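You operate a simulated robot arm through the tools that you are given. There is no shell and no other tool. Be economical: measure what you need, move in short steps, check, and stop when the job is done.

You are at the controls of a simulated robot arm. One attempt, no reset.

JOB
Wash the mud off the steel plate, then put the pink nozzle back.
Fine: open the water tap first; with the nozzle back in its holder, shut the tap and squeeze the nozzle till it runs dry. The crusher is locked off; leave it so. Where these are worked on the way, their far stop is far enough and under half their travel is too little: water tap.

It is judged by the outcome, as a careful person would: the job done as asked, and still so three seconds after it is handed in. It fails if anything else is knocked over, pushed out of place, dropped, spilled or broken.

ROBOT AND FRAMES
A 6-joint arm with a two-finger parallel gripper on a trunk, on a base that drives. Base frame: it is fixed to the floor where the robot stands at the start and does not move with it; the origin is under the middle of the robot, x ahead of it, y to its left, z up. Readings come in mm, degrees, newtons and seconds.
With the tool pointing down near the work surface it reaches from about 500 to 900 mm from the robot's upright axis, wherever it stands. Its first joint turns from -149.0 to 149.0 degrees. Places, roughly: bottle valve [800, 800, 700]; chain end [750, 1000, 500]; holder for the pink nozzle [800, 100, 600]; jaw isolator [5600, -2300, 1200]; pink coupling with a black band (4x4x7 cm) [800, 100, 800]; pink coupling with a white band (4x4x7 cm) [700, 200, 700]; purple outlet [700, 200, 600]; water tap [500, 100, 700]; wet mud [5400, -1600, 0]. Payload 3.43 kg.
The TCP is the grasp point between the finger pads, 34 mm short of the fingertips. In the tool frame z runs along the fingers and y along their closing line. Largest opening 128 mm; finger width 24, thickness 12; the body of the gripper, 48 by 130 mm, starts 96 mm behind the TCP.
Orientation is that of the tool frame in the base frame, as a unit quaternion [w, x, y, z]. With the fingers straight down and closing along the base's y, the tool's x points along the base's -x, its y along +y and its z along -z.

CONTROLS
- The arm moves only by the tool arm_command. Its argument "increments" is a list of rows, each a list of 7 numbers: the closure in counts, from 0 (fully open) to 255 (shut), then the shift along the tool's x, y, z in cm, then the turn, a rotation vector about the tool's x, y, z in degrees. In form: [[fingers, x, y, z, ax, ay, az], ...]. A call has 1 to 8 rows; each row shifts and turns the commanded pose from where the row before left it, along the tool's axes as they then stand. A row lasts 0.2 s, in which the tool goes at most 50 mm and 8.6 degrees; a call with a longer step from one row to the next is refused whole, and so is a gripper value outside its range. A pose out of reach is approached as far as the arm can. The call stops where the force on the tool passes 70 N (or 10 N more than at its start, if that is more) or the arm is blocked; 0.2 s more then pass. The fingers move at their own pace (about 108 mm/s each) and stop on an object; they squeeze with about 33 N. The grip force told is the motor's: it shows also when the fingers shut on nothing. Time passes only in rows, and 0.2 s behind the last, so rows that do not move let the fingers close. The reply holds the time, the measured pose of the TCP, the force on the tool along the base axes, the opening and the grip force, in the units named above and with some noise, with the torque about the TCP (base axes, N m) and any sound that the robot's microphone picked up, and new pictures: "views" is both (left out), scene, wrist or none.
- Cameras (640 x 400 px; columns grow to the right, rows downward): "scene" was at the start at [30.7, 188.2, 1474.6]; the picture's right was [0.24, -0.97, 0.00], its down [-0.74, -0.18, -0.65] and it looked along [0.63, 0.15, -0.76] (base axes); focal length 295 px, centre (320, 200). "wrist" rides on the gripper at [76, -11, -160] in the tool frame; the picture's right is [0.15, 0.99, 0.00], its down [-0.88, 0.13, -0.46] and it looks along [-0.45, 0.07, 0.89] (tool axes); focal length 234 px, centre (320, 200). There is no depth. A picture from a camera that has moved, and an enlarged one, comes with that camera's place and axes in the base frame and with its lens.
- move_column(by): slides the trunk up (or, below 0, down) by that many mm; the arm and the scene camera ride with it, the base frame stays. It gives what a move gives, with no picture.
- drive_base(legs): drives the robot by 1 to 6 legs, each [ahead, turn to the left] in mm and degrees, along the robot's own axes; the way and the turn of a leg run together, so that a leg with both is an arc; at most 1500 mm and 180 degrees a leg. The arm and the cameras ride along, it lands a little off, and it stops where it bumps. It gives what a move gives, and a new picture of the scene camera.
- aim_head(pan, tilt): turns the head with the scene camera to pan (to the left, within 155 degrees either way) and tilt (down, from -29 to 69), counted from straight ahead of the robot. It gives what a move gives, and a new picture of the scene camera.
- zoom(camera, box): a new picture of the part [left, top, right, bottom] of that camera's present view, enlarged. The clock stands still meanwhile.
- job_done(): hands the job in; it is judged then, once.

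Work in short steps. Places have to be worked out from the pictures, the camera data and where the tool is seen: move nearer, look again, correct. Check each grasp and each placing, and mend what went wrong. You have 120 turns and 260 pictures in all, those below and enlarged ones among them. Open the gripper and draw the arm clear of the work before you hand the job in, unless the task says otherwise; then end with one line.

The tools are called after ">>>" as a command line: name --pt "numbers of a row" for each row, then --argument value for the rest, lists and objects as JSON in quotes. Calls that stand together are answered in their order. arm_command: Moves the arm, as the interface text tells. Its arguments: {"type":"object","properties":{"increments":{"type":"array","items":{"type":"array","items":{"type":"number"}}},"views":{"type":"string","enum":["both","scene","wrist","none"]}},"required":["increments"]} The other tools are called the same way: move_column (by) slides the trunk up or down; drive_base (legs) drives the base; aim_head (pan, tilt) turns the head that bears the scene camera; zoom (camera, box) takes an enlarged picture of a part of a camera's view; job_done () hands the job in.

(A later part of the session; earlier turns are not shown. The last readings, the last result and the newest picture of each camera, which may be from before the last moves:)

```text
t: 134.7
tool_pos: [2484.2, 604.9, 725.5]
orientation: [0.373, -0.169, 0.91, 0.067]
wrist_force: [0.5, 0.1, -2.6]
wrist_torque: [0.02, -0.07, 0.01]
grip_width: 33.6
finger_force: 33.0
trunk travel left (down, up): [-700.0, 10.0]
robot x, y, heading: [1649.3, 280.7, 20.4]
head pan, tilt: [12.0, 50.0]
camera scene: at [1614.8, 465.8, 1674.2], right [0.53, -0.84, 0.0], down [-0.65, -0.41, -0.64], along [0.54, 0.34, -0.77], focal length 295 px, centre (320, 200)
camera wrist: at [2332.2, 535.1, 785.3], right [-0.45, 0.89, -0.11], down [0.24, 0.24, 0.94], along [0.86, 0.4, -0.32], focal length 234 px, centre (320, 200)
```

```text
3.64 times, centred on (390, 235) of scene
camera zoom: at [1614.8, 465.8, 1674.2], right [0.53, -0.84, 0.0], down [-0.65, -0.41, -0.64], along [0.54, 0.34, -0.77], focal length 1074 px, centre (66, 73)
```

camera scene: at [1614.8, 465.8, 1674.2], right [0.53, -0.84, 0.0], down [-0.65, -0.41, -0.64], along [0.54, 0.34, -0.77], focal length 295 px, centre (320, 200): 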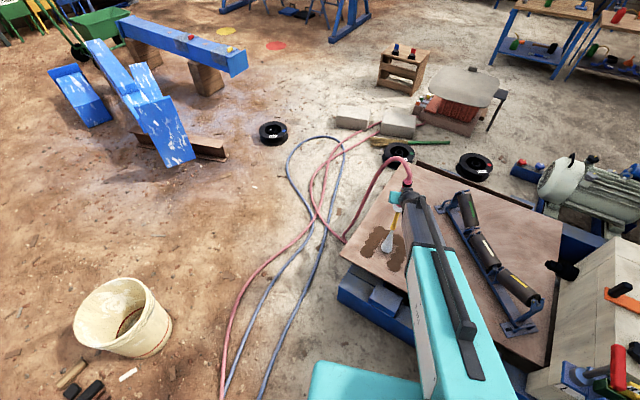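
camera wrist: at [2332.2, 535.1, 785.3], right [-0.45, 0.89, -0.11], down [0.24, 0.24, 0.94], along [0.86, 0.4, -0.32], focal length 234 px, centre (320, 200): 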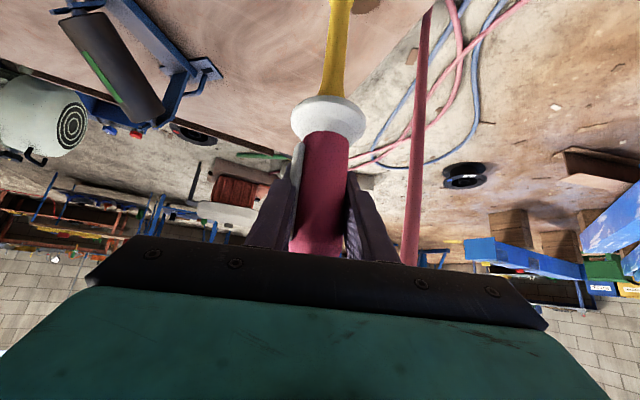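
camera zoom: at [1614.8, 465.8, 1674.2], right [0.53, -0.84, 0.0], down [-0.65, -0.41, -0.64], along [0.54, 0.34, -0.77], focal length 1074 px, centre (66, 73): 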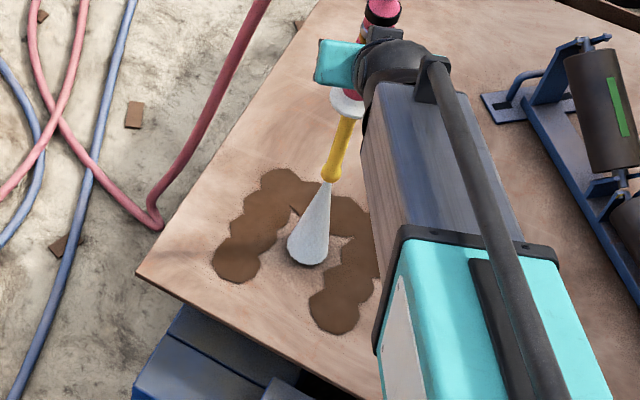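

The footprint is about 60 mm and lands slightly short of the TCP. I raster the patch with lines along y, about 40 mm apart.

>>> arm_command --pt "230 1.8 -1.3 -1.75 0 0 0" --pt "230 1.8 -1.3 -1.75 0 0 0" --pt "230 1.8 -1.3 -1.75 0 0 0" --pt "230 1.8 -1.3 -1.75 0 0 0" --pt "230 -0.62 2.24 0.59 0 0 0" --pt "230 -0.62 2.24 0.59 0 0 0" --pt "230 -0.62 2.24 0.59 0 0 0" --pt "230 -0.62 2.24 0.59 0 0 0" --views "none"

>>> arm_command --pt "230 -0.62 2.24 0.59 0 0 0" --pt "230 -0.62 2.24 0.59 0 0 0" --pt "230 -0.62 2.24 0.59 0 0 0" --pt "230 -0.62 2.24 0.59 0 0 0" --pt "230 -1.33 -0.71 1.31 0 0 0" --pt "230 -1.33 -0.71 1.31 0 0 0" --pt "230 0.62 -2.24 -0.59 0 0 0" --pt "230 0.62 -2.24 -0.59 0 0 0" --views "none"

>>> arm_command --pt "230 0.62 -2.24 -0.59 0 0 0" --pt "230 0.62 -2.24 -0.59 0 0 0" --pt "230 0.62 -2.24 -0.59 0 0 0" --pt "230 0.62 -2.24 -0.59 0 0 0" --pt "230 0.62 -2.24 -0.59 0 0 0" --pt "230 0.62 -2.24 -0.59 0 0 0" --pt "230 -1.33 -0.71 1.31 0 0 0" --pt "230 -1.33 -0.71 1.31 0 0 0" --views "scene"

>>> zoom --camera "scene" --box '[340, 180, 440, 290]'

```text
t: 136.5
tool_pos: [2407.0, 618.0, 725.7]
orientation: [0.372, -0.168, 0.911, 0.066]
wrist_force: [1.0, -0.4, -2.5]
wrist_torque: [0.0, -0.03, -0.01]
grip_width: 33.5
finger_force: 33.4
trunk travel left (down, up): [-700.0, 10.0]
robot x, y, heading: [1652.6, 277.6, 20.0]
head pan, tilt: [12.0, 50.0]
```

```text
t: 138.3
tool_pos: [2448.7, 665.9, 726.0]
orientation: [0.372, -0.169, 0.91, 0.066]
wrist_force: [-0.8, -0.3, -2.7]
wrist_torque: [-0.01, 0.0, 0.0]
grip_width: 33.4
finger_force: 33.5
trunk travel left (down, up): [-700.0, 10.0]
robot x, y, heading: [1651.9, 278.6, 20.3]
head pan, tilt: [12.0, 50.0]
```

```text
t: 140.1
tool_pos: [2486.9, 521.8, 726.3]
orientation: [0.372, -0.169, 0.91, 0.066]
wrist_force: [0.4, -0.6, -3.0]
wrist_torque: [-0.01, -0.05, -0.02]
grip_width: 33.1
finger_force: 32.7
trunk travel left (down, up): [-700.0, 10.0]
robot x, y, heading: [1650.7, 279.9, 20.3]
head pan, tilt: [12.0, 50.0]
camera scene: at [1614.7, 465.6, 1674.2], right [0.54, -0.84, 0.0], down [-0.65, -0.41, -0.64], along [0.54, 0.34, -0.77], focal length 295 px, centre (320, 200)
```

scene: 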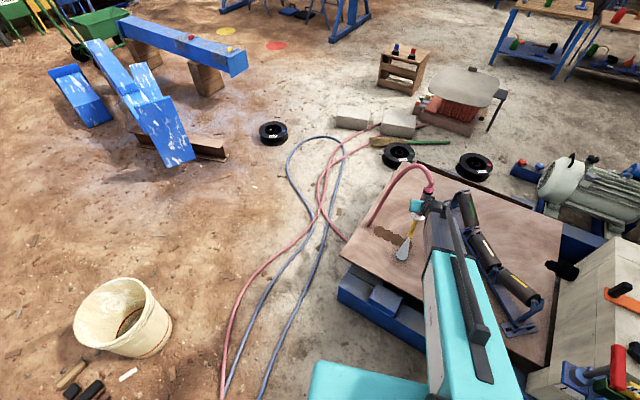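

```text
3.64 times, centred on (390, 235) of scene
camera zoom: at [1614.7, 465.6, 1674.2], right [0.54, -0.84, 0.0], down [-0.65, -0.41, -0.64], along [0.54, 0.34, -0.77], focal length 1074 px, centre (66, 73)
```

zoom: 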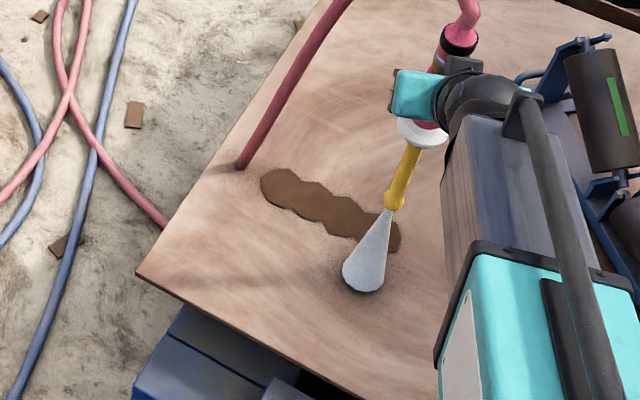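

Very effective; only the far strip remains. I do two more lines over it.

>>> arm_command --pt "230 -1.66 -0.89 1.64 0 0 0" --pt "230 -1.66 -0.89 1.64 0 0 0" --pt "230 -0.62 2.24 0.59 0 0 0" --pt "230 -0.62 2.24 0.59 0 0 0" --pt "230 -0.62 2.24 0.59 0 0 0" --pt "230 -0.62 2.24 0.59 0 0 0" --pt "230 -0.62 2.24 0.59 0 0 0" --pt "230 -0.62 2.24 0.59 0 0 0" --views "none"

>>> arm_command --pt "230 -0.62 2.24 0.59 0 0 0" --pt "230 -0.62 2.24 0.59 0 0 0" --pt "230 -1.33 -0.71 1.31 0 0 0" --pt "230 -1.33 -0.71 1.31 0 0 0" --pt "230 0.62 -2.24 -0.59 0 0 0" --pt "230 0.62 -2.24 -0.59 0 0 0" --pt "230 0.62 -2.24 -0.59 0 0 0" --pt "230 0.62 -2.24 -0.59 0 0 0" --views "none"

>>> arm_command --pt "230 0.62 -2.24 -0.59 0 0 0" --pt "230 0.62 -2.24 -0.59 0 0 0" --pt "230 0.62 -2.24 -0.59 0 0 0" --pt "230 0.62 -2.24 -0.59 0 0 0" --pt "230 0.62 -2.24 -0.59 0 0 0" --views "scene"

>>> zoom --camera "scene" --box '[340, 180, 440, 290]'

```text
t: 141.9
tool_pos: [2538.1, 665.3, 725.4]
orientation: [0.373, -0.169, 0.91, 0.066]
wrist_force: [-0.6, -0.2, -3.1]
wrist_torque: [0.03, 0.0, -0.01]
grip_width: 33.0
finger_force: 32.9
trunk travel left (down, up): [-700.0, 10.0]
robot x, y, heading: [1653.2, 280.4, 20.2]
head pan, tilt: [12.0, 50.0]
```

```text
t: 143.7
tool_pos: [2577.9, 618.1, 726.2]
orientation: [0.373, -0.169, 0.91, 0.066]
wrist_force: [0.2, 0.1, -2.7]
wrist_torque: [0.02, -0.01, 0.0]
grip_width: 33.2
finger_force: 32.7
trunk travel left (down, up): [-700.0, 10.0]
robot x, y, heading: [1651.8, 276.8, 20.2]
head pan, tilt: [12.0, 50.0]
```

```text
t: 144.9
tool_pos: [2576.6, 497.1, 726.8]
orientation: [0.373, -0.169, 0.91, 0.067]
wrist_force: [0.0, 0.5, -2.7]
wrist_torque: [0.04, -0.05, 0.02]
grip_width: 33.4
finger_force: 32.7
trunk travel left (down, up): [-700.0, 10.0]
robot x, y, heading: [1651.8, 280.6, 20.2]
head pan, tilt: [12.0, 50.0]
camera scene: at [1614.6, 465.4, 1674.3], right [0.53, -0.84, 0.0], down [-0.65, -0.41, -0.64], along [0.54, 0.34, -0.77], focal length 295 px, centre (320, 200)
```

scene: 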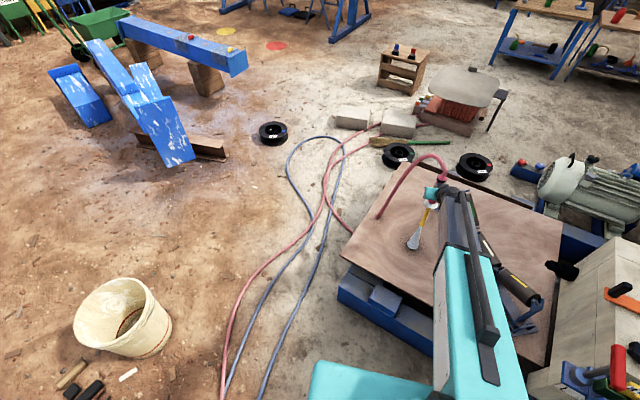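

```text
3.64 times, centred on (390, 235) of scene
camera zoom: at [1614.6, 465.4, 1674.3], right [0.53, -0.84, 0.0], down [-0.65, -0.41, -0.64], along [0.54, 0.34, -0.77], focal length 1074 px, centre (66, 73)
```

zoom: 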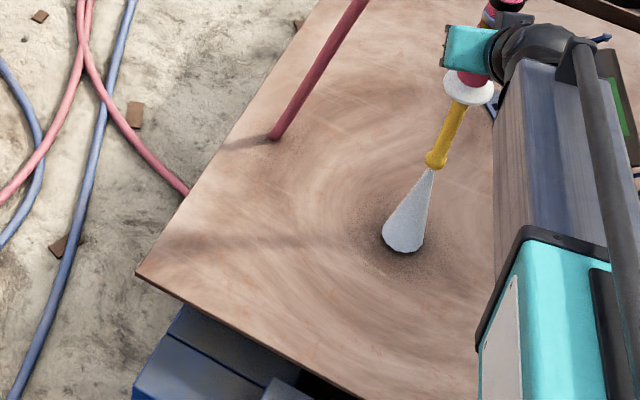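

The plate is clean. I restore the carry pose and retrace the drive to the bench.

>>> arm_command --pt "230 -0.6 1.33 -2.72 0 0 0" --pt "230 -0.6 1.33 -2.72 0 0 0" --pt "230 -0.6 1.33 -2.72 0 0 0" --pt "230 -0.6 1.33 -2.72 0 0 0" --pt "230 -0.6 1.33 -2.72 0 0 0" --pt "230 -0.6 1.33 -2.72 0 0 0" --pt "230 -0.6 1.33 -2.72 0 0 0" --views "none"

>>> drive_base --legs '[[-410, 0], [0, 49]]'

```text
t: 146.5
tool_pos: [2446.7, 548.5, 890.8]
orientation: [0.373, -0.169, 0.91, 0.066]
wrist_force: [-0.4, -0.4, -2.9]
wrist_torque: [0.04, -0.04, 0.0]
grip_width: 33.0
finger_force: 33.2
trunk travel left (down, up): [-700.0, 10.0]
robot x, y, heading: [1650.3, 279.1, 20.4]
head pan, tilt: [12.0, 50.0]
```

```text
t: 152.3
tool_pos: [1593.5, 910.4, 890.6]
orientation: [0.312, -0.528, 0.76, 0.214]
wrist_force: [0.1, 0.0, -2.8]
wrist_torque: [0.03, 0.0, -0.01]
grip_width: 33.2
finger_force: 32.7
trunk travel left (down, up): [-700.0, 10.0]
robot x, y, heading: [1248.6, 145.2, 68.2]
head pan, tilt: [12.0, 50.0]
camera scene: at [1088.1, 238.5, 1674.0], right [0.99, -0.17, 0.0], down [-0.13, -0.76, -0.64], along [0.11, 0.63, -0.77], focal length 295 px, centre (320, 200)
```

scene: 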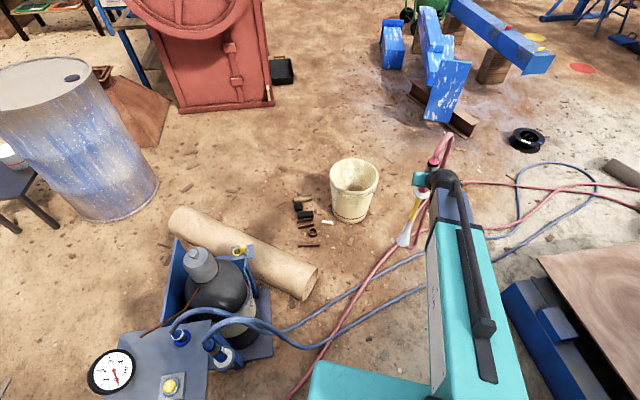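

>>> drive_base --legs '[[0, 1.3], [-912, 0], [0, 28]]'

>>> arm_command --pt "230 0 0 0 0 0 0" --views "wrist"

>>> zoom --camera "scene" --box '[300, 130, 500, 290]'

```text
t: 160.0
tool_pos: [856.1, 124.1, 891.9]
orientation: [-0.249, 0.703, -0.602, -0.286]
wrist_force: [-0.1, 0.6, -3.2]
wrist_torque: [0.01, 0.01, 0.01]
grip_width: 33.1
finger_force: 33.5
trunk travel left (down, up): [-700.0, 10.0]
robot x, y, heading: [927.8, -717.4, 97.0]
head pan, tilt: [12.0, 50.0]
camera scene: at [737.7, -709.2, 1674.2], right [0.94, 0.33, 0.0], down [0.25, -0.72, -0.64], along [-0.21, 0.61, -0.77], focal length 295 px, centre (320, 200)
```

scene: 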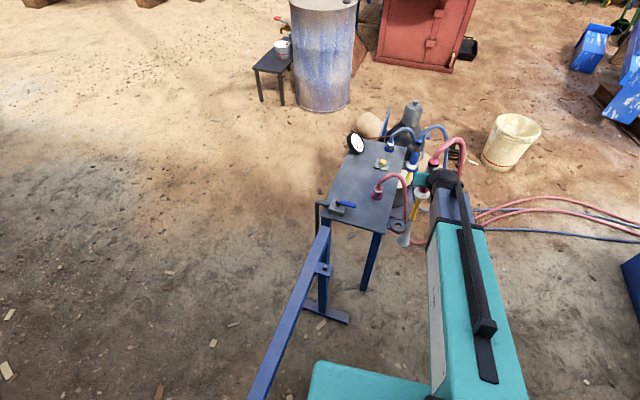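

```text
t: 160.4
tool_pos: [856.1, 123.9, 890.2]
orientation: [-0.247, 0.703, -0.603, -0.285]
wrist_force: [0.6, -0.7, -2.6]
wrist_torque: [-0.01, -0.02, -0.03]
grip_width: 33.0
finger_force: 33.2
trunk travel left (down, up): [-700.0, 10.0]
robot x, y, heading: [925.2, -717.4, 97.0]
head pan, tilt: [12.0, 50.0]
camera wrist: at [890.8, -38.8, 950.2], right [-0.96, -0.25, -0.11], down [-0.18, 0.29, 0.94], along [-0.21, 0.92, -0.32], focal length 234 px, centre (320, 200)
```

wrist: 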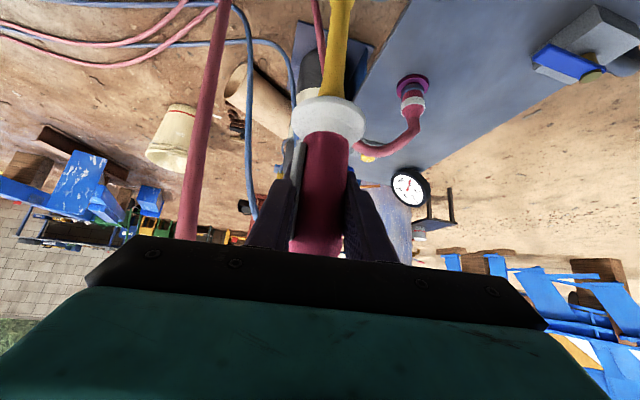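

```text
2.50 times, centred on (400, 210) of scene
camera zoom: at [737.7, -708.3, 1674.2], right [0.94, 0.33, 0.0], down [0.25, -0.72, -0.64], along [-0.21, 0.61, -0.77], focal length 738 px, centre (120, 175)
```

zoom: 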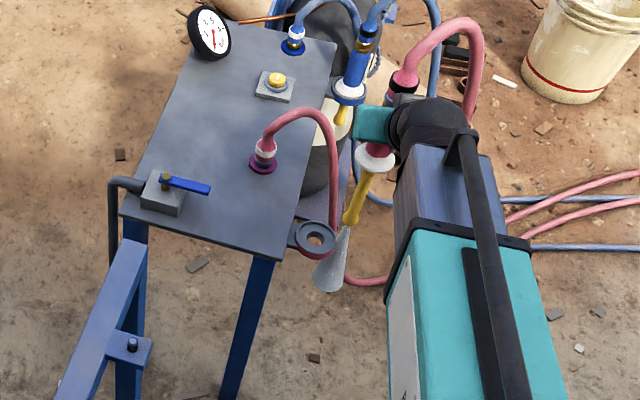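

The outlet seen from the wrist camera agrees with the earlier frame to within about 4 mm. I align over the holder at (813.5, 119.5) and undo the 2.6° yaw.

>>> arm_command --pt "230 -0.05 1.4 0.04 -0.6 0 -0.6" --pt "230 -0.05 1.4 0.04 -0.6 0 -0.6" --pt "230 -0.05 1.48 0.04 -0.63 0 -0.64" --pt "230 0 0 0 0 0 0" --views "wrist"

>>> zoom --camera "scene" --box '[340, 150, 460, 260]'

```text
t: 161.4
tool_pos: [813.2, 119.5, 890.0]
orientation: [-0.241, 0.716, -0.587, -0.291]
wrist_force: [-1.3, 0.3, -3.4]
wrist_torque: [0.03, -0.02, 0.0]
grip_width: 33.1
finger_force: 33.1
trunk travel left (down, up): [-700.0, 10.0]
robot x, y, heading: [924.2, -714.9, 97.0]
head pan, tilt: [12.0, 50.0]
camera wrist: at [855.5, -41.8, 949.9], right [-0.95, -0.29, -0.11], down [-0.19, 0.28, 0.94], along [-0.25, 0.91, -0.32], focal length 234 px, centre (320, 200)
```

wrist: 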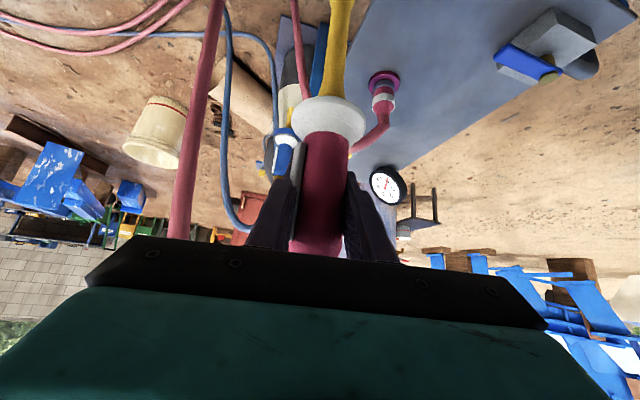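

```text
3.64 times, centred on (400, 205) of scene
camera zoom: at [737.7, -708.1, 1674.2], right [0.94, 0.33, 0.0], down [0.25, -0.72, -0.64], along [-0.21, 0.61, -0.77], focal length 1074 px, centre (29, 182)
```

zoom: 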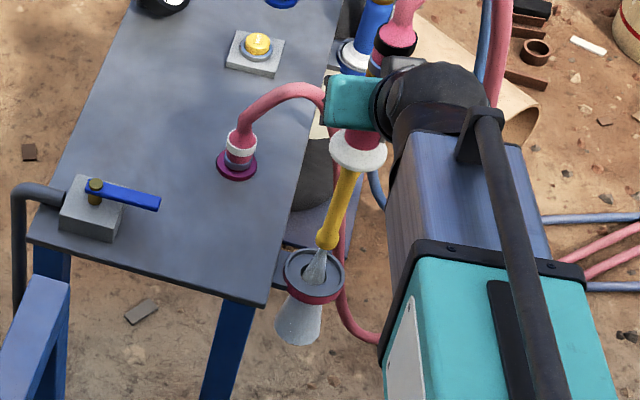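

The picture matches the one taken when I lifted it out (outlet at (384, 83) against (384, 80)), and the spray goes through the ring. I lower straight down.

>>> arm_command --pt "230 1.4 0 1.4 0 0 0" --pt "230 1.4 0 1.4 0 0 0" --pt "230 1.4 0 1.4 0 0 0" --pt "230 1.4 0 1.4 0 0 0" --pt "230 1.4 0 1.4 0 0 0" --pt "230 1.4 0 1.4 0 0 0" --views "wrist"

>>> zoom --camera "scene" --box '[340, 150, 460, 260]'

```text
t: 162.8
tool_pos: [815.0, 118.4, 771.3]
orientation: [-0.241, 0.716, -0.587, -0.291]
wrist_force: [-0.2, -0.6, -3.1]
wrist_torque: [0.0, 0.04, 0.0]
grip_width: 32.8
finger_force: 32.8
trunk travel left (down, up): [-700.0, 10.0]
robot x, y, heading: [923.3, -717.9, 97.0]
head pan, tilt: [12.0, 50.0]
camera wrist: at [856.6, -43.3, 831.1], right [-0.95, -0.29, -0.11], down [-0.19, 0.28, 0.94], along [-0.25, 0.91, -0.32], focal length 234 px, centre (320, 200)
```

wrist: 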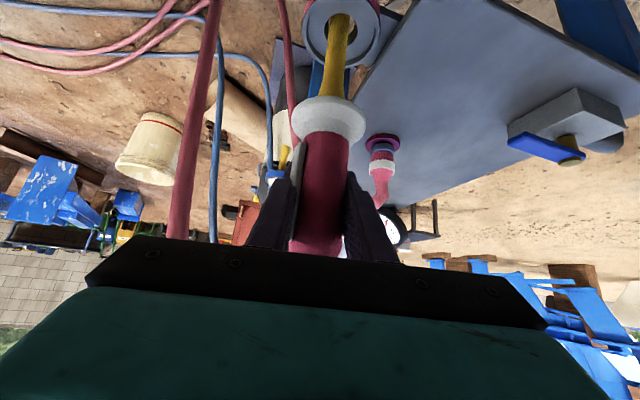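

```text
3.64 times, centred on (400, 205) of scene
camera zoom: at [737.7, -707.8, 1674.2], right [0.94, 0.33, 0.0], down [0.25, -0.72, -0.64], along [-0.21, 0.61, -0.77], focal length 1074 px, centre (29, 182)
```

zoom: 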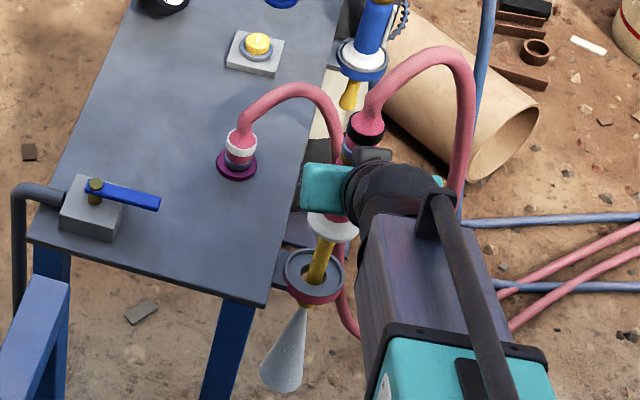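

The tip is through the hole cleanly. I lower the last 100 mm, gently at the end.

>>> arm_command --pt "230 1.4 0.12 1.4 0 0 0" --pt "230 1.4 0 1.4 0 0 0" --pt "230 1.4 0 1.4 0 0 0" --pt "230 1.4 0 1.4 0 0 0" --pt "230 0.9 0 0.9 0 0 0" --pt "230 0.4 0 0.4 0 0 0" --pt "230 0.2 0 0.2 0 0 0" --views "wrist"

>>> zoom --camera "wrist" --box '[210, 60, 430, 260]'

```text
t: 164.4
tool_pos: [812.7, 117.3, 671.4]
orientation: [-0.242, 0.716, -0.586, -0.291]
wrist_force: [-0.4, -0.7, -3.0]
wrist_torque: [0.01, 0.03, 0.0]
grip_width: 32.8
finger_force: 32.5
trunk travel left (down, up): [-700.0, 10.0]
robot x, y, heading: [924.3, -713.9, 97.1]
head pan, tilt: [12.0, 50.0]
camera wrist: at [856.0, -44.5, 730.7], right [-0.95, -0.29, -0.11], down [-0.19, 0.28, 0.94], along [-0.25, 0.91, -0.32], focal length 234 px, centre (320, 200)
```

wrist: 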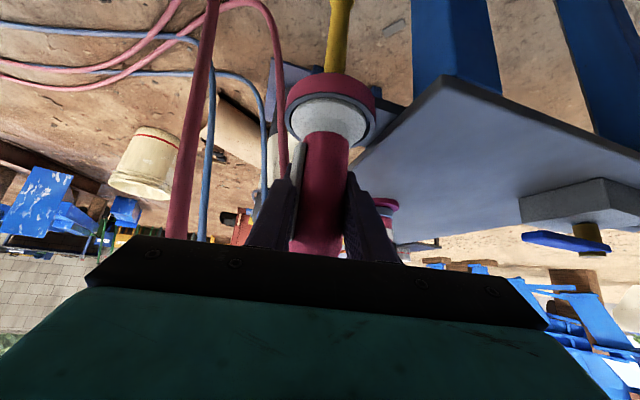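

```text
2.00 times, centred on (320, 160) of wrist
camera zoom: at [856.0, -44.5, 730.7], right [-0.95, -0.29, -0.11], down [-0.19, 0.28, 0.94], along [-0.25, 0.91, -0.32], focal length 468 px, centre (320, 280)
```

zoom: 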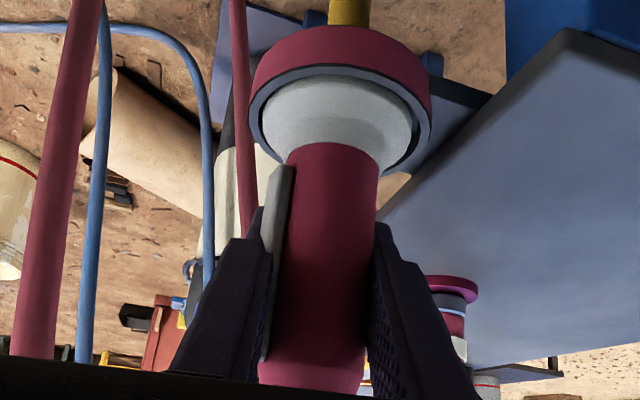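

Nearly identical to the original picture, but the weight is still on the gripper. I lower a few mm more until it seats.

>>> arm_command --pt "230 0.1 0 0.1 0 0 0" --pt "230 0.1 0 0.1 0 0 0" --pt "230 0.1 0 0.1 0 0 0" --views "none"

```text
t: 165.2
tool_pos: [813.9, 115.8, 670.6]
orientation: [-0.244, 0.715, -0.586, -0.294]
wrist_force: [-0.1, -4.8, 21.9]
wrist_torque: [-1.09, 0.18, 0.08]
grip_width: 32.9
finger_force: 33.0
trunk travel left (down, up): [-700.0, 10.0]
robot x, y, heading: [927.7, -716.0, 97.4]
head pan, tilt: [12.0, 50.0]
```

Seated (22 N upward). I ease up slightly and open the fingers.

>>> arm_command --pt "230 -0.15 0 -0.15 0 0 0" --pt "186 0 0 0 0 0 0" --pt "170 0 0 0 0 0 0" --pt "120 0 0 0 0 0 0" --pt "60 0 0 0 0 0 0" --pt "0 0 0 0 0 0 0" --pt "0 0 0 0 0 0 0" --views "wrist"

>>> zoom --camera "wrist" --box '[210, 60, 430, 260]'

```text
t: 166.8
tool_pos: [814.3, 116.6, 670.3]
orientation: [-0.241, 0.716, -0.586, -0.291]
wrist_force: [-0.6, -0.2, 0.8]
wrist_torque: [0.01, -0.04, 0.01]
grip_width: 128.2
finger_force: 0.0
trunk travel left (down, up): [-700.0, 10.0]
robot x, y, heading: [923.0, -716.2, 97.2]
head pan, tilt: [12.0, 50.0]
camera wrist: at [856.2, -44.4, 728.9], right [-0.95, -0.29, -0.11], down [-0.19, 0.28, 0.94], along [-0.25, 0.91, -0.32], focal length 234 px, centre (320, 200)
```

wrist: 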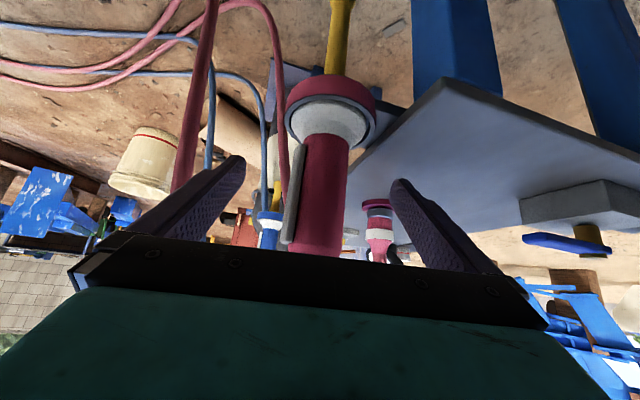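

```text
2.00 times, centred on (320, 160) of wrist
camera zoom: at [856.2, -44.4, 728.9], right [-0.95, -0.29, -0.11], down [-0.19, 0.28, 0.94], along [-0.25, 0.91, -0.32], focal length 468 px, centre (320, 280)
```

zoom: 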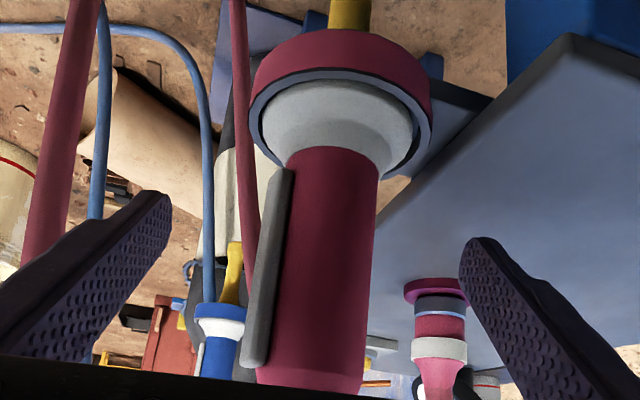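

The nozzle stands upright in its holder and is released. I retract, straighten the tool and go up and across toward the tap.

>>> arm_command --pt "0 0 0 -3 0 0 0" --pt "0 0 0 -3 0 0 0" --pt "0 0 0 -3 0 0 0" --pt "0 0 0 -3 0 0 0" --pt "0 0 0 -3 0 0 0" --pt "100 0 0 0 0 7.5 0" --pt "200 0 0 0 0 7.5 0" --pt "255 0 0 0 0 7.5 0" --views "none"

>>> arm_command --pt "255 0 0 -2 0 7.5 0" --pt "255 0 0 -2 0 7.5 0" --pt "255 0 2 -2 0 7.5 0" --pt "255 -0.6 4.2 -1.5 0 0 0" --pt "255 -0.6 4.2 -1.5 0 0 0" --pt "255 -0.6 4.2 -1.5 0 0 0" --pt "255 -0.6 4.2 -1.5 0 0 0" --pt "255 -0.6 4.2 0 0 0 0" --views "wrist"

```text
t: 168.6
tool_pos: [834.4, 14.2, 775.9]
orientation: [-0.122, 0.76, -0.622, -0.145]
wrist_force: [0.8, -0.3, -0.3]
wrist_torque: [-0.02, -0.03, 0.01]
grip_width: 0.0
finger_force: 31.5
trunk travel left (down, up): [-700.0, 10.0]
robot x, y, heading: [926.6, -713.2, 97.0]
head pan, tilt: [12.0, 50.0]
```

```text
t: 170.4
tool_pos: [605.1, -14.7, 892.8]
orientation: [0.001, 0.773, -0.635, 0.005]
wrist_force: [0.3, 0.0, 0.0]
wrist_torque: [-0.03, 0.01, 0.02]
grip_width: 0.0
finger_force: 32.6
trunk travel left (down, up): [-700.0, 10.0]
robot x, y, heading: [927.3, -714.9, 97.2]
head pan, tilt: [12.0, 50.0]
camera wrist: at [628.2, -86.7, 1052.8], right [-0.94, -0.34, 0.0], down [-0.3, 0.84, 0.45], along [-0.15, 0.42, -0.89], focal length 234 px, centre (320, 200)
```

wrist: 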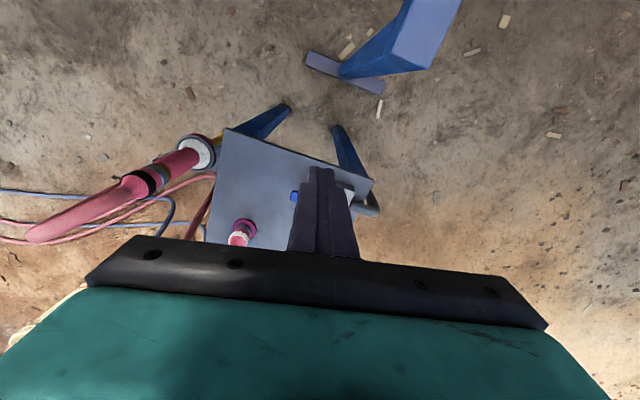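

>>> drive_base --legs '[[112, 0]]'

>>> arm_command --pt "255 1.5 0 0 0 0 0" --pt "255 2 0 0 0 0 0" --pt "255 2 0 2 0 0 0" --pt "255 0 0 3 0 0 0" --pt "255 0 0 3 0 0 0" --views "wrist"

```text
t: 171.7
tool_pos: [590.3, 97.2, 892.6]
orientation: [0.001, 0.773, -0.634, 0.006]
wrist_force: [-0.6, 0.6, -0.7]
wrist_torque: [0.0, -0.01, 0.0]
grip_width: 0.0
finger_force: 32.9
trunk travel left (down, up): [-700.0, 10.0]
robot x, y, heading: [912.7, -602.7, 97.0]
head pan, tilt: [12.0, 50.0]
camera scene: at [723.4, -595.6, 1674.2], right [0.94, 0.33, 0.0], down [0.25, -0.72, -0.64], along [-0.21, 0.61, -0.77], focal length 295 px, centre (320, 200)
```

scene: 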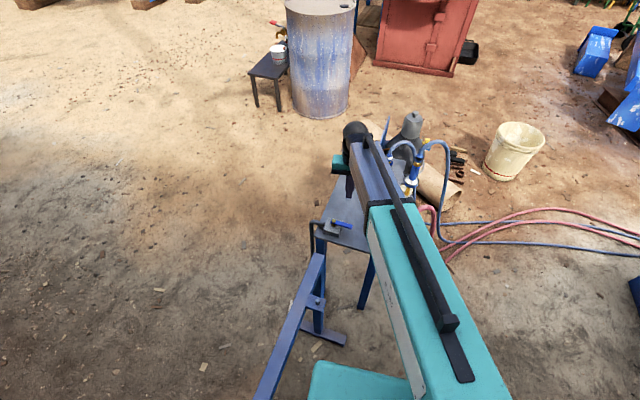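

```text
t: 172.9
tool_pos: [603.5, 41.3, 813.0]
orientation: [0.002, 0.772, -0.635, 0.004]
wrist_force: [-0.6, 0.2, -0.7]
wrist_torque: [-0.03, -0.01, 0.02]
grip_width: 0.0
finger_force: 32.9
trunk travel left (down, up): [-700.0, 10.0]
robot x, y, heading: [910.9, -600.0, 97.4]
head pan, tilt: [12.0, 50.0]
camera wrist: at [626.8, -28.8, 972.8], right [-0.94, -0.34, 0.0], down [-0.3, 0.84, 0.45], along [-0.15, 0.42, -0.89], focal length 234 px, centre (320, 200)
```

wrist: 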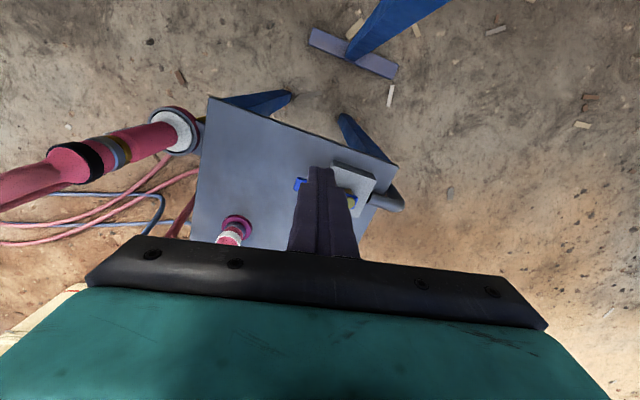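

I lower the closed fingers on the −y side of the lever (which points +x), with tips at z 666 again.

>>> arm_command --pt "255 0 0.8 3 0 0 0" --pt "255 0 0 3 0 0 0" --pt "255 0 0 3 0 0 0" --pt "255 0 0 2.3 0 0 0" --views "wrist"

```text
t: 173.9
tool_pos: [595.6, 40.4, 699.7]
orientation: [0.001, 0.773, -0.635, 0.004]
wrist_force: [0.0, 0.4, -0.3]
wrist_torque: [-0.01, 0.03, 0.02]
grip_width: 0.2
finger_force: 33.7
trunk travel left (down, up): [-700.0, 10.0]
robot x, y, heading: [910.8, -603.3, 97.2]
head pan, tilt: [12.0, 50.0]
camera wrist: at [618.9, -31.9, 860.3], right [-0.94, -0.34, 0.0], down [-0.3, 0.84, 0.45], along [-0.15, 0.42, -0.89], focal length 234 px, centre (320, 200)
```

wrist: 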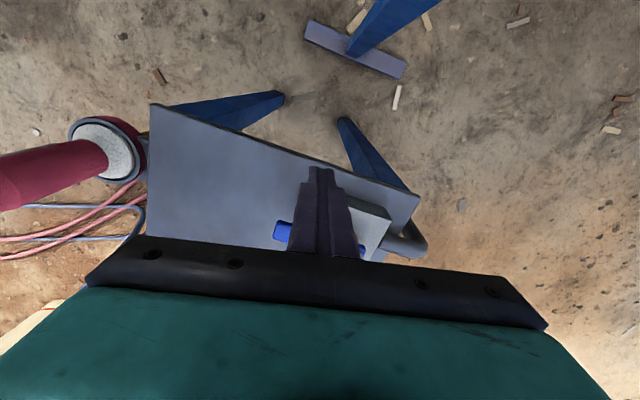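

>>> arm_command --pt "255 -1.68 -0.28 0 0 0 0" --pt "255 -1.68 -0.28 0 0 0 0" --pt "255 -1.0 -0.4 0 0 0 0" --pt "255 -1.0 -0.4 0 0 0 0" --pt "255 -1.1 -0.1 0 0 0 0" --pt "255 -1.1 -0.13 0 0 0 0" --pt "255 -1.1 0.3 0 0 0 0" --pt "255 -1.05 0.3 0 0 0 0" --views "wrist"

```text
t: 175.7
tool_pos: [586.7, 137.5, 700.1]
orientation: [0.0, 0.773, -0.635, 0.004]
wrist_force: [0.0, 0.0, -0.5]
wrist_torque: [-0.04, -0.01, 0.03]
grip_width: 0.0
finger_force: 33.3
trunk travel left (down, up): [-700.0, 10.0]
robot x, y, heading: [910.4, -603.8, 97.5]
head pan, tilt: [12.0, 50.0]
camera wrist: at [610.1, 65.4, 859.5], right [-0.94, -0.34, 0.0], down [-0.3, 0.84, 0.45], along [-0.15, 0.42, -0.89], focal length 234 px, centre (320, 200)
```

wrist: 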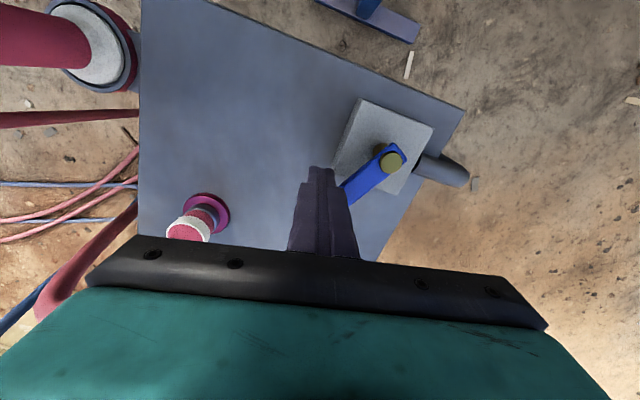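

The lever follows well, at about 60°. I continue to the shut stop.

>>> arm_command --pt "255 -0.9 0.6 0 0 0 0" --pt "255 -0.9 0.6 0 0 0 0" --pt "255 -0.4 0.5 0 0 0 0" --pt "255 -0.4 0.6 0 0 0 0" --pt "255 0 0.5 0 0 0 0" --pt "255 0 0.5 0 0 0 0" --pt "255 0 0.4 0 0 0 0" --views "wrist"

```text
t: 177.3
tool_pos: [557.9, 157.5, 701.1]
orientation: [-0.004, 0.772, -0.635, 0.013]
wrist_force: [61.9, -3.1, -2.3]
wrist_torque: [-0.07, -1.27, -0.48]
grip_width: 0.2
finger_force: 32.9
trunk travel left (down, up): [-700.0, 10.0]
robot x, y, heading: [910.7, -605.3, 97.4]
head pan, tilt: [12.0, 50.0]
camera wrist: at [578.9, 85.3, 859.7], right [-0.94, -0.33, -0.02], down [-0.31, 0.84, 0.44], along [-0.13, 0.42, -0.9], focal length 234 px, centre (320, 200)
```

wrist: 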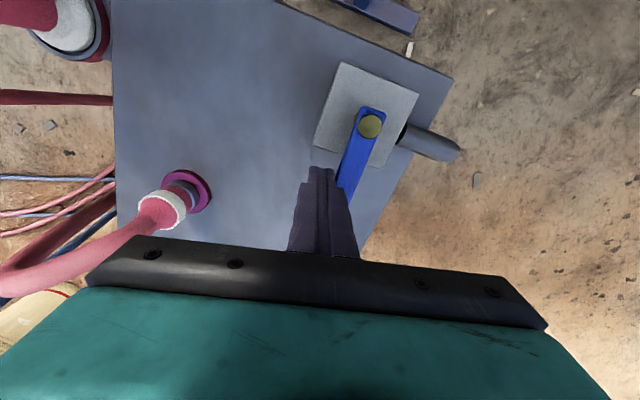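

Shut against its stop (62 N, same place as at first). I back off, lift, and drive back to the nozzle-grasp stance.

>>> arm_command --pt "255 0 -1.5 0 0 0 0" --pt "255 0 0 -3 0 0 0" --pt "255 0 0 -3.5 0 0 0" --pt "255 0 0 -3.5 0 0 0" --pt "255 1 -0.4 -3.5 0 0 0" --pt "255 2 0 -3.5 0 0 0" --pt "255 3 0 -2.2 0 0 0" --views "none"

>>> drive_base --legs '[[-112, 0]]'

>>> zoom --camera "scene" --box '[300, 130, 500, 290]'

```text
t: 178.9
tool_pos: [574.7, 99.8, 894.2]
orientation: [0.002, 0.773, -0.635, 0.004]
wrist_force: [0.4, 0.2, 0.1]
wrist_torque: [0.04, -0.05, -0.02]
grip_width: 0.1
finger_force: 32.9
trunk travel left (down, up): [-700.0, 10.0]
robot x, y, heading: [912.3, -604.4, 97.1]
head pan, tilt: [12.0, 50.0]
```

```text
t: 180.1
tool_pos: [588.5, -11.5, 894.4]
orientation: [0.001, 0.772, -0.635, 0.005]
wrist_force: [-0.1, 0.3, 0.2]
wrist_torque: [0.01, -0.01, -0.02]
grip_width: 0.0
finger_force: 33.1
trunk travel left (down, up): [-700.0, 10.0]
robot x, y, heading: [929.9, -715.2, 97.4]
head pan, tilt: [12.0, 50.0]
camera scene: at [738.2, -711.3, 1674.3], right [0.94, 0.33, 0.0], down [0.25, -0.72, -0.64], along [-0.21, 0.61, -0.77], focal length 295 px, centre (320, 200)
```

scene: 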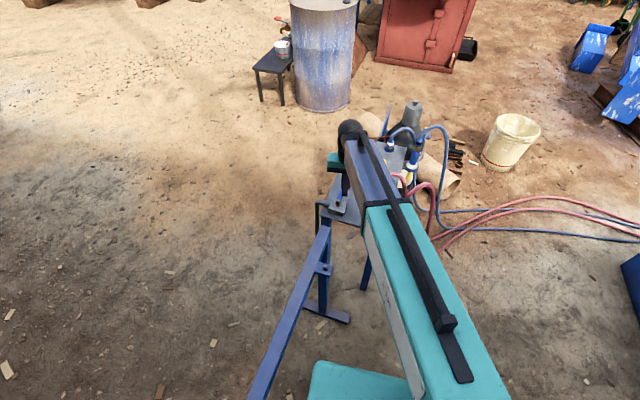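

```text
2.50 times, centred on (400, 210) of scene
camera zoom: at [738.2, -711.3, 1674.3], right [0.94, 0.33, 0.0], down [0.25, -0.72, -0.64], along [-0.21, 0.61, -0.77], focal length 738 px, centre (120, 175)
```

zoom: 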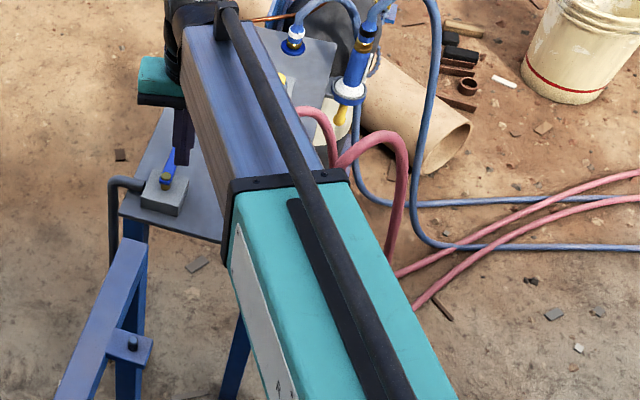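

The lever is crossways again, so the tap is shut. I return to the pre-grasp and tilt 45°.

>>> arm_command --pt "255 0.93 -4 0 0 0 0" --pt "255 0.93 -4 0 0 0 0" --pt "255 0.93 -4 0 0 0 0" --pt "200 0.93 -4 0 0 0 0" --pt "100 0.93 -4 0 0 0 0" --pt "0 0.93 -4 0 0 0 0" --pt "0 0 0 0 0 -7.5 0" --pt "0 0 0 0 0 -7.5 0" --views "none"

>>> arm_command --pt "0 0 0 0 0 -7.5 0" --pt "0 0 0 0 0 -7.5 0" --pt "0 0 0 0 0 -7.5 0" --pt "0 0 0 0 0 -7.5 0" --views "wrist"

```text
t: 181.9
tool_pos: [835.0, -20.7, 894.6]
orientation: [-0.082, 0.767, -0.629, -0.097]
wrist_force: [1.2, 0.2, -0.2]
wrist_torque: [-0.02, -0.01, -0.01]
grip_width: 127.9
finger_force: 0.2
trunk travel left (down, up): [-700.0, 10.0]
robot x, y, heading: [923.5, -712.8, 97.4]
head pan, tilt: [12.0, 50.0]
```

```text
t: 182.9
tool_pos: [833.3, -2.2, 889.4]
orientation: [-0.243, 0.716, -0.586, -0.292]
wrist_force: [-0.5, -0.5, 0.2]
wrist_torque: [-0.03, 0.04, -0.02]
grip_width: 128.1
finger_force: 0.1
out of reach, approached as far as the arm can: row 4
trunk travel left (down, up): [-700.0, 10.0]
robot x, y, heading: [924.6, -713.1, 97.4]
head pan, tilt: [12.0, 50.0]
camera wrist: at [874.8, -163.4, 948.6], right [-0.95, -0.29, -0.11], down [-0.19, 0.28, 0.94], along [-0.25, 0.92, -0.32], focal length 234 px, centre (320, 200)
```

wrist: 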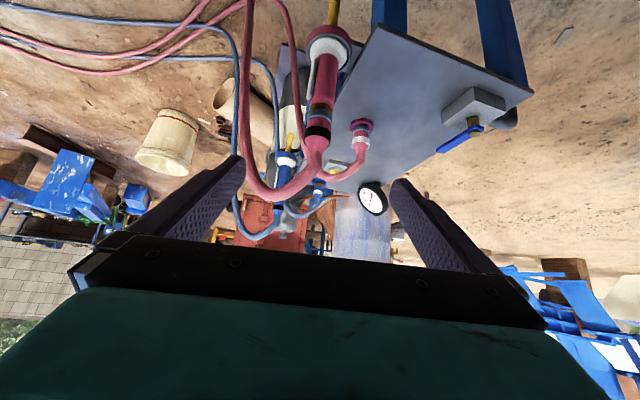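

>>> arm_command --pt "0 2.2 0 1.5 0 0 0" --pt "0 2.2 0 2 0 0 0" --pt "0 1.0 -0.2 2.5 0 0 0" --pt "0 0.46 -0.3 2.5 0 0 0" --pt "0 0 0 2.3 0 0 0" --views "wrist"

```text
t: 184.1
tool_pos: [829.9, 31.8, 769.3]
orientation: [-0.241, 0.716, -0.587, -0.29]
wrist_force: [0.4, -0.2, -0.8]
wrist_torque: [0.01, -0.04, 0.02]
grip_width: 128.0
finger_force: 0.1
trunk travel left (down, up): [-700.0, 10.0]
robot x, y, heading: [923.1, -717.4, 97.3]
head pan, tilt: [12.0, 50.0]
camera wrist: at [873.5, -129.2, 829.5], right [-0.95, -0.3, -0.11], down [-0.19, 0.28, 0.94], along [-0.25, 0.91, -0.32], focal length 234 px, centre (320, 200)
```

wrist: 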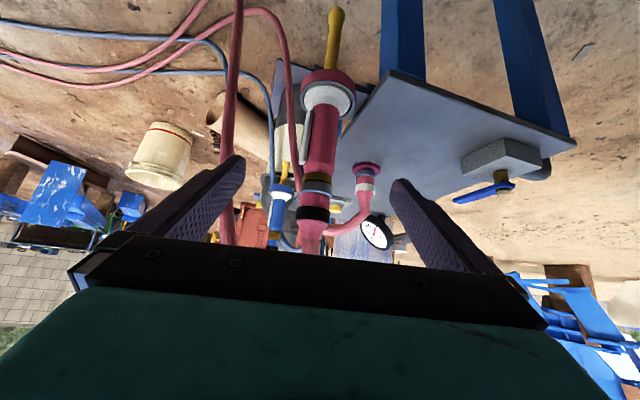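

>>> arm_command --pt "0 0.81 -0.12 0 0 0 0" --pt "0 0 0 2.65 0 0 0" --pt "0 0 0 2.65 0 0 0" --pt "0 0 0 2.65 0 0 0" --pt "0 0 0 2.65 0 0 0" --pt "0 0 0 2.65 0 0 0" --views "wrist"

```text
t: 185.5
tool_pos: [817.0, 119.1, 669.7]
orientation: [-0.241, 0.716, -0.586, -0.292]
wrist_force: [0.0, -0.5, 1.2]
wrist_torque: [0.02, 0.0, 0.01]
grip_width: 127.7
finger_force: 0.2
trunk travel left (down, up): [-700.0, 10.0]
robot x, y, heading: [922.8, -719.2, 97.2]
head pan, tilt: [12.0, 50.0]
camera wrist: at [858.5, -43.0, 729.8], right [-0.95, -0.29, -0.11], down [-0.19, 0.28, 0.94], along [-0.25, 0.91, -0.32], focal length 234 px, centre (320, 200)
```

wrist: 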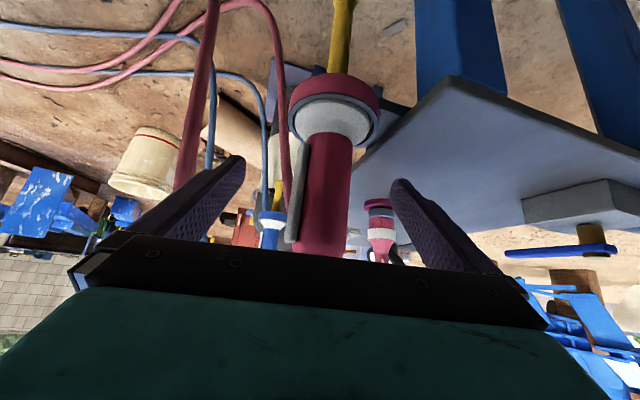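

Aligned. I nudge 2.5 mm to centre and squeeze, holding to drain it.

>>> arm_command --pt "100 0 0.25 0 0 0 0" --pt "150 0 0 0 0 0 0" --pt "175 0 0 0 0 0 0" --pt "190 0 0 0 0 0 0" --pt "215 0 0 0 0 0 0" --pt "230 0 0 0 0 0 0" --pt "230 0 0 0 0 0 0" --pt "230 0 0 0 0 0 0" --views "none"

>>> zoom --camera "scene" --box '[340, 150, 460, 260]'

>>> arm_command --pt "230 0 0 0 0 0 0" --pt "230 0 0 0 0 0 0" --pt "230 0 0 0 0 0 0" --pt "230 0 0 0 0 0 0" --pt "230 0 0 0 0 0 0" --pt "230 0 0 0 0 0 0" --pt "230 0 0 0 0 0 0" --pt "230 0 0 0 0 0 0" --views "none"

>>> zoom --camera "scene" --box '[340, 150, 460, 260]'

```text
t: 187.3
tool_pos: [814.0, 117.4, 670.0]
orientation: [-0.242, 0.715, -0.588, -0.291]
wrist_force: [0.0, 0.6, 0.6]
wrist_torque: [-0.02, 0.08, 0.01]
grip_width: 32.7
finger_force: 32.6
trunk travel left (down, up): [-700.0, 10.0]
robot x, y, heading: [926.7, -717.8, 97.2]
head pan, tilt: [12.0, 50.0]
```

```text
3.64 times, centred on (400, 205) of scene
camera zoom: at [738.0, -709.9, 1674.2], right [0.94, 0.33, 0.0], down [0.25, -0.72, -0.64], along [-0.21, 0.61, -0.77], focal length 1074 px, centre (29, 182)
```

zoom: 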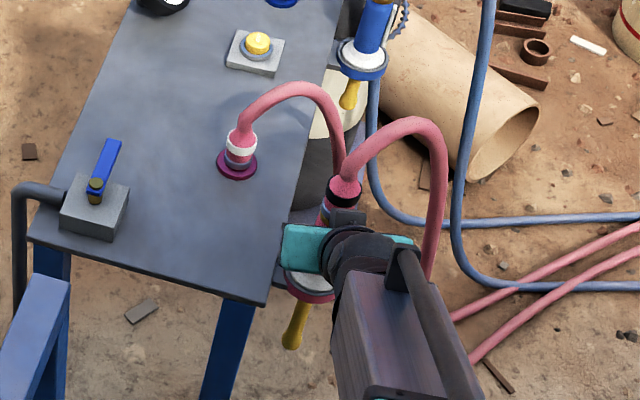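

```text
t: 189.1
tool_pos: [815.1, 116.6, 670.2]
orientation: [-0.241, 0.716, -0.587, -0.291]
wrist_force: [0.9, 0.1, -0.3]
wrist_torque: [-0.01, 0.08, 0.0]
grip_width: 33.0
finger_force: 33.3
trunk travel left (down, up): [-700.0, 10.0]
robot x, y, heading: [925.8, -716.4, 97.3]
head pan, tilt: [12.0, 50.0]
```

```text
3.64 times, centred on (400, 205) of scene
camera zoom: at [738.0, -709.9, 1674.2], right [0.94, 0.33, 0.0], down [0.25, -0.72, -0.64], along [-0.21, 0.61, -0.77], focal length 1074 px, centre (29, 182)
```

zoom: 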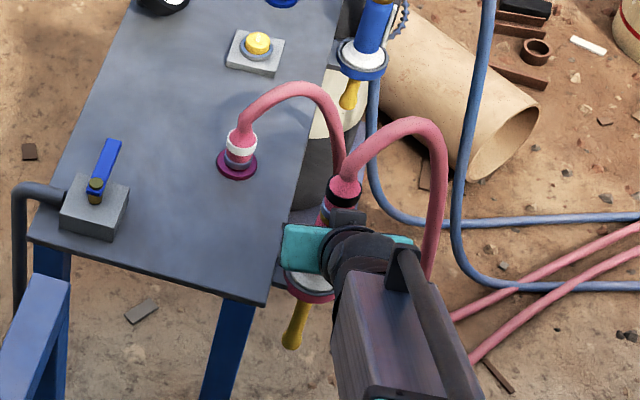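

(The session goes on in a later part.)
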